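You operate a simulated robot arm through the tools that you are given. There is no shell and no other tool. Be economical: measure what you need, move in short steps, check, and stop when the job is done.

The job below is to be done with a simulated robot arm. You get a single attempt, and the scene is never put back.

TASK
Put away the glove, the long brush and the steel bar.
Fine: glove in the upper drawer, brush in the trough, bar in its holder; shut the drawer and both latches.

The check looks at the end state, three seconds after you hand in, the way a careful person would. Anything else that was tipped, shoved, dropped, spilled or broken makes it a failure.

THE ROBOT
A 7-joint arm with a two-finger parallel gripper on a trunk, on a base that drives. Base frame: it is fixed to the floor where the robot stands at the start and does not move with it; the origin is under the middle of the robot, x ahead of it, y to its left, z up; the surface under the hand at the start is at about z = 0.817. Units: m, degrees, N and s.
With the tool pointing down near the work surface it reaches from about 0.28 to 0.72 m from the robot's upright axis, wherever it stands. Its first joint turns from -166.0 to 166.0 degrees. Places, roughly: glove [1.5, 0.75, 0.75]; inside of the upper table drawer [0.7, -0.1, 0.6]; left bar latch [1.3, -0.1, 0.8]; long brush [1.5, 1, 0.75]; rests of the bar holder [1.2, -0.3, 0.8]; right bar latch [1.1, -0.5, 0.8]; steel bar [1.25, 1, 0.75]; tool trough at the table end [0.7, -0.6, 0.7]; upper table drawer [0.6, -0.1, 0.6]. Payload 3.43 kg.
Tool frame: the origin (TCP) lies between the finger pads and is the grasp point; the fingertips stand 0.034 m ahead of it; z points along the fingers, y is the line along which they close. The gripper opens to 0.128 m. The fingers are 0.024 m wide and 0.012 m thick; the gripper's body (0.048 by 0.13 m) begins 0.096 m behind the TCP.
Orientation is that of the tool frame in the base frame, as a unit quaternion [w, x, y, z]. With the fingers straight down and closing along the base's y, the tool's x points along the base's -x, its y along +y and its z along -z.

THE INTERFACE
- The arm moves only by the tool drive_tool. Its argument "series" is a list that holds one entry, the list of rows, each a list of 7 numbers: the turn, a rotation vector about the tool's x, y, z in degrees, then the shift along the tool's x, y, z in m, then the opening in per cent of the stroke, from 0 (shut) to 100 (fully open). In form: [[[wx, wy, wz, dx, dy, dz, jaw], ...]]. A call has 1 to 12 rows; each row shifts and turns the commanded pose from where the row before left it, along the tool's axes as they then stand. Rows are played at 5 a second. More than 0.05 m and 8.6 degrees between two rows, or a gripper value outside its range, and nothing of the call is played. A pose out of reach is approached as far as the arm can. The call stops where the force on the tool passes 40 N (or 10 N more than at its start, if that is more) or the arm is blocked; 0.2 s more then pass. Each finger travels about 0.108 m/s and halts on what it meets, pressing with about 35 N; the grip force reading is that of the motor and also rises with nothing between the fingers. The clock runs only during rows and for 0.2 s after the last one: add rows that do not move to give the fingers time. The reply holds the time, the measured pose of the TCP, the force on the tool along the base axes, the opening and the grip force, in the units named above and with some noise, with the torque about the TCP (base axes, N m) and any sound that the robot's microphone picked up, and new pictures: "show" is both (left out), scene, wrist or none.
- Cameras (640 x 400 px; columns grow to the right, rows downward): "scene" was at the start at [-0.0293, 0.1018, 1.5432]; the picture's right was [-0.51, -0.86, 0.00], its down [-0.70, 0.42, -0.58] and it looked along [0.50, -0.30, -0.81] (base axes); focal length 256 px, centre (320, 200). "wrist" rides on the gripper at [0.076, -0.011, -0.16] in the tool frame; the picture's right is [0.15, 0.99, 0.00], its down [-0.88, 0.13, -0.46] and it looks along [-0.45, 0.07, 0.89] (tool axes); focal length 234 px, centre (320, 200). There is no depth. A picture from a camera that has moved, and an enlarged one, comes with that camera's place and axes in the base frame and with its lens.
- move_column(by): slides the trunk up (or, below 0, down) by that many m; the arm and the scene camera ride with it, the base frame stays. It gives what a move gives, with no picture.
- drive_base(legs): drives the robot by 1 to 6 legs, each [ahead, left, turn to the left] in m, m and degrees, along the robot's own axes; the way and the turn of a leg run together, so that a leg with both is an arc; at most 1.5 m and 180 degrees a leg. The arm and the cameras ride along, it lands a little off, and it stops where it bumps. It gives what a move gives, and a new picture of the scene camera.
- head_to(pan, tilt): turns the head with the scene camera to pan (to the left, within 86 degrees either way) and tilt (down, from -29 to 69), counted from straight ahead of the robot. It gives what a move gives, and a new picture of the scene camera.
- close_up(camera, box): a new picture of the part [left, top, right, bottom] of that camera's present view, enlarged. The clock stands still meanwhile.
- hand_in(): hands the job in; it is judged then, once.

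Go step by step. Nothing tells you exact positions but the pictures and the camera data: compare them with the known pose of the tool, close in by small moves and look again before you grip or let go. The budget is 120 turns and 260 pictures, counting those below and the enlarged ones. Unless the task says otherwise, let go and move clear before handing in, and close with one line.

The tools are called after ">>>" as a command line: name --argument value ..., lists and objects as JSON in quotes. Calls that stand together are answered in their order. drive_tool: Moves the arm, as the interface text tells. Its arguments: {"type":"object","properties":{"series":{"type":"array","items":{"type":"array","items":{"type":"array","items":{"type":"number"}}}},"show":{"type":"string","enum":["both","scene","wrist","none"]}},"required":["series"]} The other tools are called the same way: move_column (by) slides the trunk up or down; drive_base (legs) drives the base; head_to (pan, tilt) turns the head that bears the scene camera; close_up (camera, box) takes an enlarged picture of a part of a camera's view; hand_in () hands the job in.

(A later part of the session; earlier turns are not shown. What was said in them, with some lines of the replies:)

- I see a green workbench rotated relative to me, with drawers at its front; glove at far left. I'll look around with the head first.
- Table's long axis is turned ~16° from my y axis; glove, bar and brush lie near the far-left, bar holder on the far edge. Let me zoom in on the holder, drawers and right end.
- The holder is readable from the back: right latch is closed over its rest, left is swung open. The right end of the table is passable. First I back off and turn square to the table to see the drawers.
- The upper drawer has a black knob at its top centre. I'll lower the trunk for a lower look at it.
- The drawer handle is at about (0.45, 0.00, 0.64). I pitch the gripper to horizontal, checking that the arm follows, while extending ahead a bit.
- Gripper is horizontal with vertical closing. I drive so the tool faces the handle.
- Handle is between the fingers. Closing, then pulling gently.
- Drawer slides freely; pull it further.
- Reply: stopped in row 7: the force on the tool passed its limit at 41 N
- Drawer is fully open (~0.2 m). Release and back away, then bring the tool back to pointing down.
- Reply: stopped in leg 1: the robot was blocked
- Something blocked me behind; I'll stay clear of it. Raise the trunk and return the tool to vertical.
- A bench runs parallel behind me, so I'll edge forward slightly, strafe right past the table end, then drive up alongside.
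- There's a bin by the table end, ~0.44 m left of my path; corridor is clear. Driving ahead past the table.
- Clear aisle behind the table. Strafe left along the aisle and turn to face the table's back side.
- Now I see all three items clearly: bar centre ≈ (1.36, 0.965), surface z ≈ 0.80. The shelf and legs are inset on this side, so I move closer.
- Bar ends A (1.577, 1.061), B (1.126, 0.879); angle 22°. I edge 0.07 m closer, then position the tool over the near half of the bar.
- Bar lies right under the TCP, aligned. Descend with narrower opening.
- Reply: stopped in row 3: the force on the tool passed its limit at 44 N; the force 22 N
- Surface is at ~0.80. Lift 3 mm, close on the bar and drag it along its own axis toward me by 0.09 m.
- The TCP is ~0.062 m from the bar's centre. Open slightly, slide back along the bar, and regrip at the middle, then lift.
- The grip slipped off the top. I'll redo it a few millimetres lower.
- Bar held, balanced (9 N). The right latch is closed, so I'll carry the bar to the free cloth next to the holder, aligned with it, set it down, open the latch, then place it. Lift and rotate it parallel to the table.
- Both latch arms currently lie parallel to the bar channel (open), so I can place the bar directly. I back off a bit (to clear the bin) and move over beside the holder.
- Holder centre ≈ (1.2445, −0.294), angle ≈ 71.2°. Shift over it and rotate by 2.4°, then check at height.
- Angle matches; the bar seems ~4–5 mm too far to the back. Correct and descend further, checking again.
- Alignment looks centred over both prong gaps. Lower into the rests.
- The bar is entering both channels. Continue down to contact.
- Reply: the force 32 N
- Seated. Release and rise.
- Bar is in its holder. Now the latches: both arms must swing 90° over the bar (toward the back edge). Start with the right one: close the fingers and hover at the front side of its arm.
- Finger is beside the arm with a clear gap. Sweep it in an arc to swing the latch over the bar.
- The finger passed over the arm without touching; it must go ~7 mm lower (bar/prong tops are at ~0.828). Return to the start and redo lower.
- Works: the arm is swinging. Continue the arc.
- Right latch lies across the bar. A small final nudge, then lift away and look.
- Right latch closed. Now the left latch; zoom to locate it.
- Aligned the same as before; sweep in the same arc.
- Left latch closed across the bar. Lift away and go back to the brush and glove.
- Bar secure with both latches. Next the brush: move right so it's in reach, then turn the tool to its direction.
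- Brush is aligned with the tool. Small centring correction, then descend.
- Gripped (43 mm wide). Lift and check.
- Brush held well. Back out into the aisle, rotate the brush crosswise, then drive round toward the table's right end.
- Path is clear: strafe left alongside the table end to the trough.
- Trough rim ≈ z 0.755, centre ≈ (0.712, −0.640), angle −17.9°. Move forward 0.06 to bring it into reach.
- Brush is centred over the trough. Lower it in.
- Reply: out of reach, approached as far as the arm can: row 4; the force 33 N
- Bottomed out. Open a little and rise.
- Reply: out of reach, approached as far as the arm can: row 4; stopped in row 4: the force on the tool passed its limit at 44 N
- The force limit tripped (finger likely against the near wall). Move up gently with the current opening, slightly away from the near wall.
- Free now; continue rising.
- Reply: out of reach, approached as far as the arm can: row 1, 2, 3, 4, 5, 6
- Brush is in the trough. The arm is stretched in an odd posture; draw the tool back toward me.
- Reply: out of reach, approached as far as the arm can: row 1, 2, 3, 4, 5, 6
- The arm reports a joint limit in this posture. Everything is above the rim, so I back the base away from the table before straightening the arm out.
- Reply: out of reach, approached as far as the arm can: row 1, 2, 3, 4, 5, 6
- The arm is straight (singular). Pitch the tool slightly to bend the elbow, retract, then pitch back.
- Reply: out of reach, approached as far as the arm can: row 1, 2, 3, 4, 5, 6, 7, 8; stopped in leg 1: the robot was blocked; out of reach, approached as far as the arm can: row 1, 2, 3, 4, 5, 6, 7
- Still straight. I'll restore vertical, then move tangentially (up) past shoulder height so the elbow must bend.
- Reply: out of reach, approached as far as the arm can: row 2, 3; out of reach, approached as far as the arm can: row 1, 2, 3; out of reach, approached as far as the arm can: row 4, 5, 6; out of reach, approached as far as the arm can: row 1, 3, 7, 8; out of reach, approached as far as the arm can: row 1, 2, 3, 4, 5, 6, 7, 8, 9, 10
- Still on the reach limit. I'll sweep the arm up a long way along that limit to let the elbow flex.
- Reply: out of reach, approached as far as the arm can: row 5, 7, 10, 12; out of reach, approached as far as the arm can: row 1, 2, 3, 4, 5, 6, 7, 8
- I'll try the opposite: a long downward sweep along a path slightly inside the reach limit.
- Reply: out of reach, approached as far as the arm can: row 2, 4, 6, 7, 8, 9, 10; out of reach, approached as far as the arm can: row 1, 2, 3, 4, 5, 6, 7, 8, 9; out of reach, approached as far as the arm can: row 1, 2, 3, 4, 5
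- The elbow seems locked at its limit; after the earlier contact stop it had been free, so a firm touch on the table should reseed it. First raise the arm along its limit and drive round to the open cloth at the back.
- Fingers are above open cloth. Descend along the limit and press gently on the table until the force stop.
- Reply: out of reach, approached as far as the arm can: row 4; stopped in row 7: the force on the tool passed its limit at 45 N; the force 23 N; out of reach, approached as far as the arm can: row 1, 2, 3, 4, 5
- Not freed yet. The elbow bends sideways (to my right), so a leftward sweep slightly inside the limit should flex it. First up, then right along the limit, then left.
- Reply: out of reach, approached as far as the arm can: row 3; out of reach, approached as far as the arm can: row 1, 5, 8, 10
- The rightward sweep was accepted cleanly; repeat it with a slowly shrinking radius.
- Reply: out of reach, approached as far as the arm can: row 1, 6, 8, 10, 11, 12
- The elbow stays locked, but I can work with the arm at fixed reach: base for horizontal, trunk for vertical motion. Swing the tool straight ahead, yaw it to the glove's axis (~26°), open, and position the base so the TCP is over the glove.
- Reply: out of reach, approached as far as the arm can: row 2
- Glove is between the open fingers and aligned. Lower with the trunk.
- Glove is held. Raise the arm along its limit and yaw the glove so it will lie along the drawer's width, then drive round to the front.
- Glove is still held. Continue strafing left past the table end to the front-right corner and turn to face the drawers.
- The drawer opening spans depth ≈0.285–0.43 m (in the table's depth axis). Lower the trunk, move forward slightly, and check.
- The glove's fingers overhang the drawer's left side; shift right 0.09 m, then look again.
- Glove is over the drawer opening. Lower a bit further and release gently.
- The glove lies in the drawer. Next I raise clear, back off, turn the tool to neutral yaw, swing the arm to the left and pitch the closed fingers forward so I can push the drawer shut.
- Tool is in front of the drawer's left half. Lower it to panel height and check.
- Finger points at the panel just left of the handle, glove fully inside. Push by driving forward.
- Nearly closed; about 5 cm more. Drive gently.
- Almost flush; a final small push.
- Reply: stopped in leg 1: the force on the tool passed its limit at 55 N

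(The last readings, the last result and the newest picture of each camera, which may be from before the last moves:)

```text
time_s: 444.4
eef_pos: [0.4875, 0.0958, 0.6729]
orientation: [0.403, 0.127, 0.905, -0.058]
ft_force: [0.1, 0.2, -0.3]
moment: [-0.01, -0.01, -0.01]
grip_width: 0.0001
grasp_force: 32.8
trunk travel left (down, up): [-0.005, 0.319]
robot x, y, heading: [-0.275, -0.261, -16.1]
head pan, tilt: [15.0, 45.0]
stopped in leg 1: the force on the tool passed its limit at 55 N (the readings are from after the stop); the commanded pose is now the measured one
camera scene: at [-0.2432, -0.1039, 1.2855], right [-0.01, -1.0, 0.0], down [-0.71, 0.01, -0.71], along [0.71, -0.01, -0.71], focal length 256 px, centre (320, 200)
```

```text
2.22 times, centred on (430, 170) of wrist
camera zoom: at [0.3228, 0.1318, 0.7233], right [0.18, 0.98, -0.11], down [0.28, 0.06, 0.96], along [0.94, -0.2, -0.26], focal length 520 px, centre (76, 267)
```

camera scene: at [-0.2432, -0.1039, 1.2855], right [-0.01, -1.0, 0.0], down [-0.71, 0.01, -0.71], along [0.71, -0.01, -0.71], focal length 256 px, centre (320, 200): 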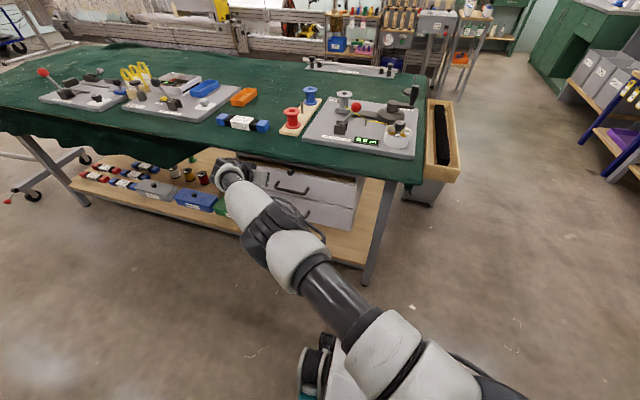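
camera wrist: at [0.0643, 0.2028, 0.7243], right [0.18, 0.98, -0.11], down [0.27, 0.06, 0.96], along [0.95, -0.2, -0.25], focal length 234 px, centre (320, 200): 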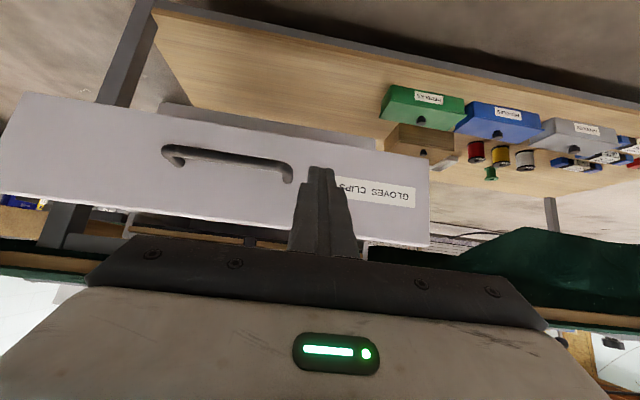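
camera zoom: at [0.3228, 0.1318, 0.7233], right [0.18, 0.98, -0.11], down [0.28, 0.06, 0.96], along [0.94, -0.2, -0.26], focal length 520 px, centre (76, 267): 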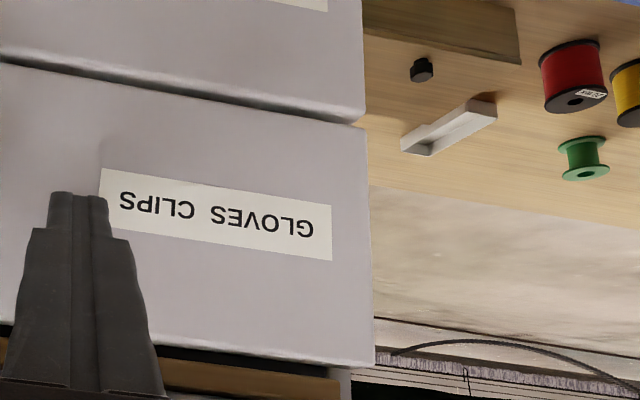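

The drawer hit its stop — closed. Back away, raise the trunk and verify everything.

>>> drive_base --legs '[[-0.25, 0, 0]]'

>>> close_up --camera "scene" --box '[220, 90, 400, 220]'

>>> move_column --by 0.3

>>> head_to --pan 5 --tilt 35

>>> close_up --camera "scene" --box '[240, 80, 480, 230]'

```text
time_s: 446.2
eef_pos: [0.2502, 0.1631, 0.6718]
orientation: [0.403, 0.126, 0.905, -0.057]
ft_force: [0.5, 0.0, -1.0]
moment: [0.01, 0.0, 0.0]
grip_width: 0.0
grasp_force: 32.7
trunk travel left (down, up): [-0.005, 0.319]
robot x, y, heading: [-0.5118, -0.1988, -15.9]
head pan, tilt: [15.0, 45.0]
camera scene: at [-0.481, -0.0366, 1.2856], right [-0.01, -1.0, 0.0], down [-0.71, 0.01, -0.71], along [0.71, -0.01, -0.71], focal length 256 px, centre (320, 200)
```

scene: 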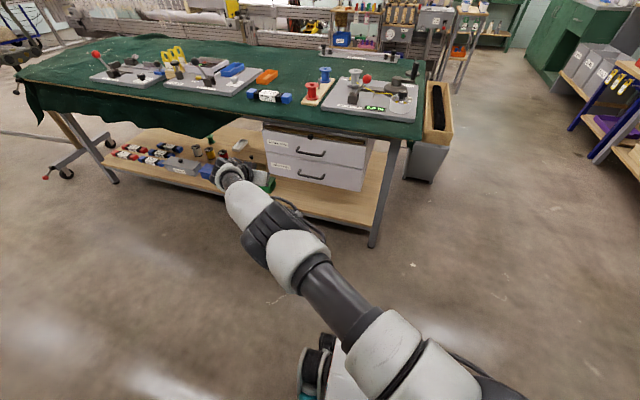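

```text
3.08 times, centred on (310, 155) of scene
camera zoom: at [-0.481, -0.0366, 1.2856], right [-0.01, -1.0, 0.0], down [-0.71, 0.01, -0.71], along [0.71, -0.01, -0.71], focal length 787 px, centre (351, 338)
```

zoom: 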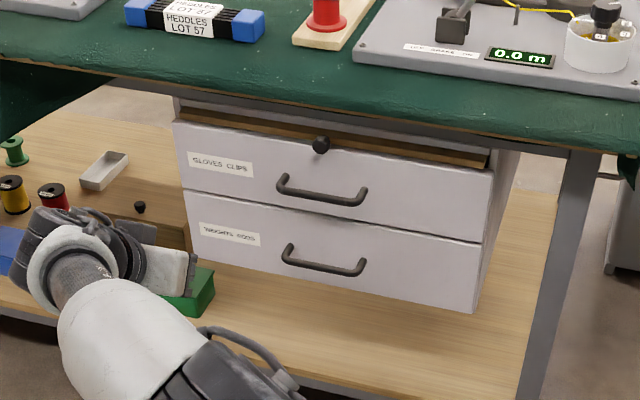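

```text
time_s: 449.2
eef_pos: [0.2502, 0.1637, 0.9728]
orientation: [0.403, 0.127, 0.905, -0.058]
ft_force: [-0.1, 0.8, -0.1]
moment: [-0.01, -0.02, 0.01]
grip_width: 0.0
grasp_force: 32.5
trunk travel left (down, up): [-0.305, 0.019]
robot x, y, heading: [-0.5127, -0.1968, -15.6]
head pan, tilt: [15.0, 45.0]
```

```text
time_s: 450.0
eef_pos: [0.2512, 0.164, 0.9737]
orientation: [0.402, 0.126, 0.905, -0.057]
ft_force: [-0.8, 0.2, 0.9]
moment: [0.02, 0.03, 0.0]
grip_width: 0.0003
grasp_force: 32.9
trunk travel left (down, up): [-0.305, 0.019]
robot x, y, heading: [-0.5117, -0.1938, -16.0]
head pan, tilt: [5.0, 35.0]
camera scene: at [-0.4758, -0.0519, 1.6004], right [-0.19, -0.98, 0.0], down [-0.56, 0.11, -0.82], along [0.8, -0.15, -0.57], focal length 256 px, centre (320, 200)
```

scene: 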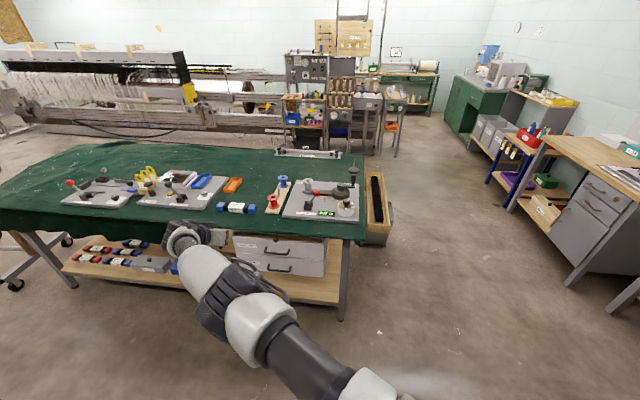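

```text
2.67 times, centred on (360, 155) of scene
camera zoom: at [-0.4758, -0.0519, 1.6004], right [-0.19, -0.98, 0.0], down [-0.56, 0.11, -0.82], along [0.8, -0.15, -0.57], focal length 682 px, centre (213, 320)
```

zoom: 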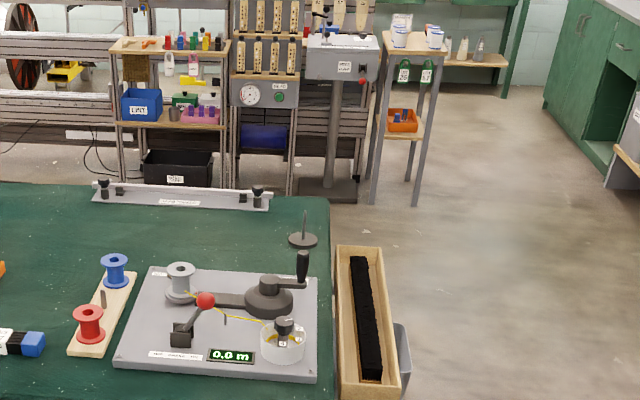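

Drawer shut, brush in the trough, bar latched in its holder, glove inside the drawer, and the hand is clear, so I'm handing in.

>>> hand_in

```text
The job is handed in.
```

The job is handed in: the glove is in the shut upper drawer, the brush is in the trough, and the bar is in its holder with both latches closed. The base bumped benches twice while reversing; I saw nothing disturbed but didn't check behind me.
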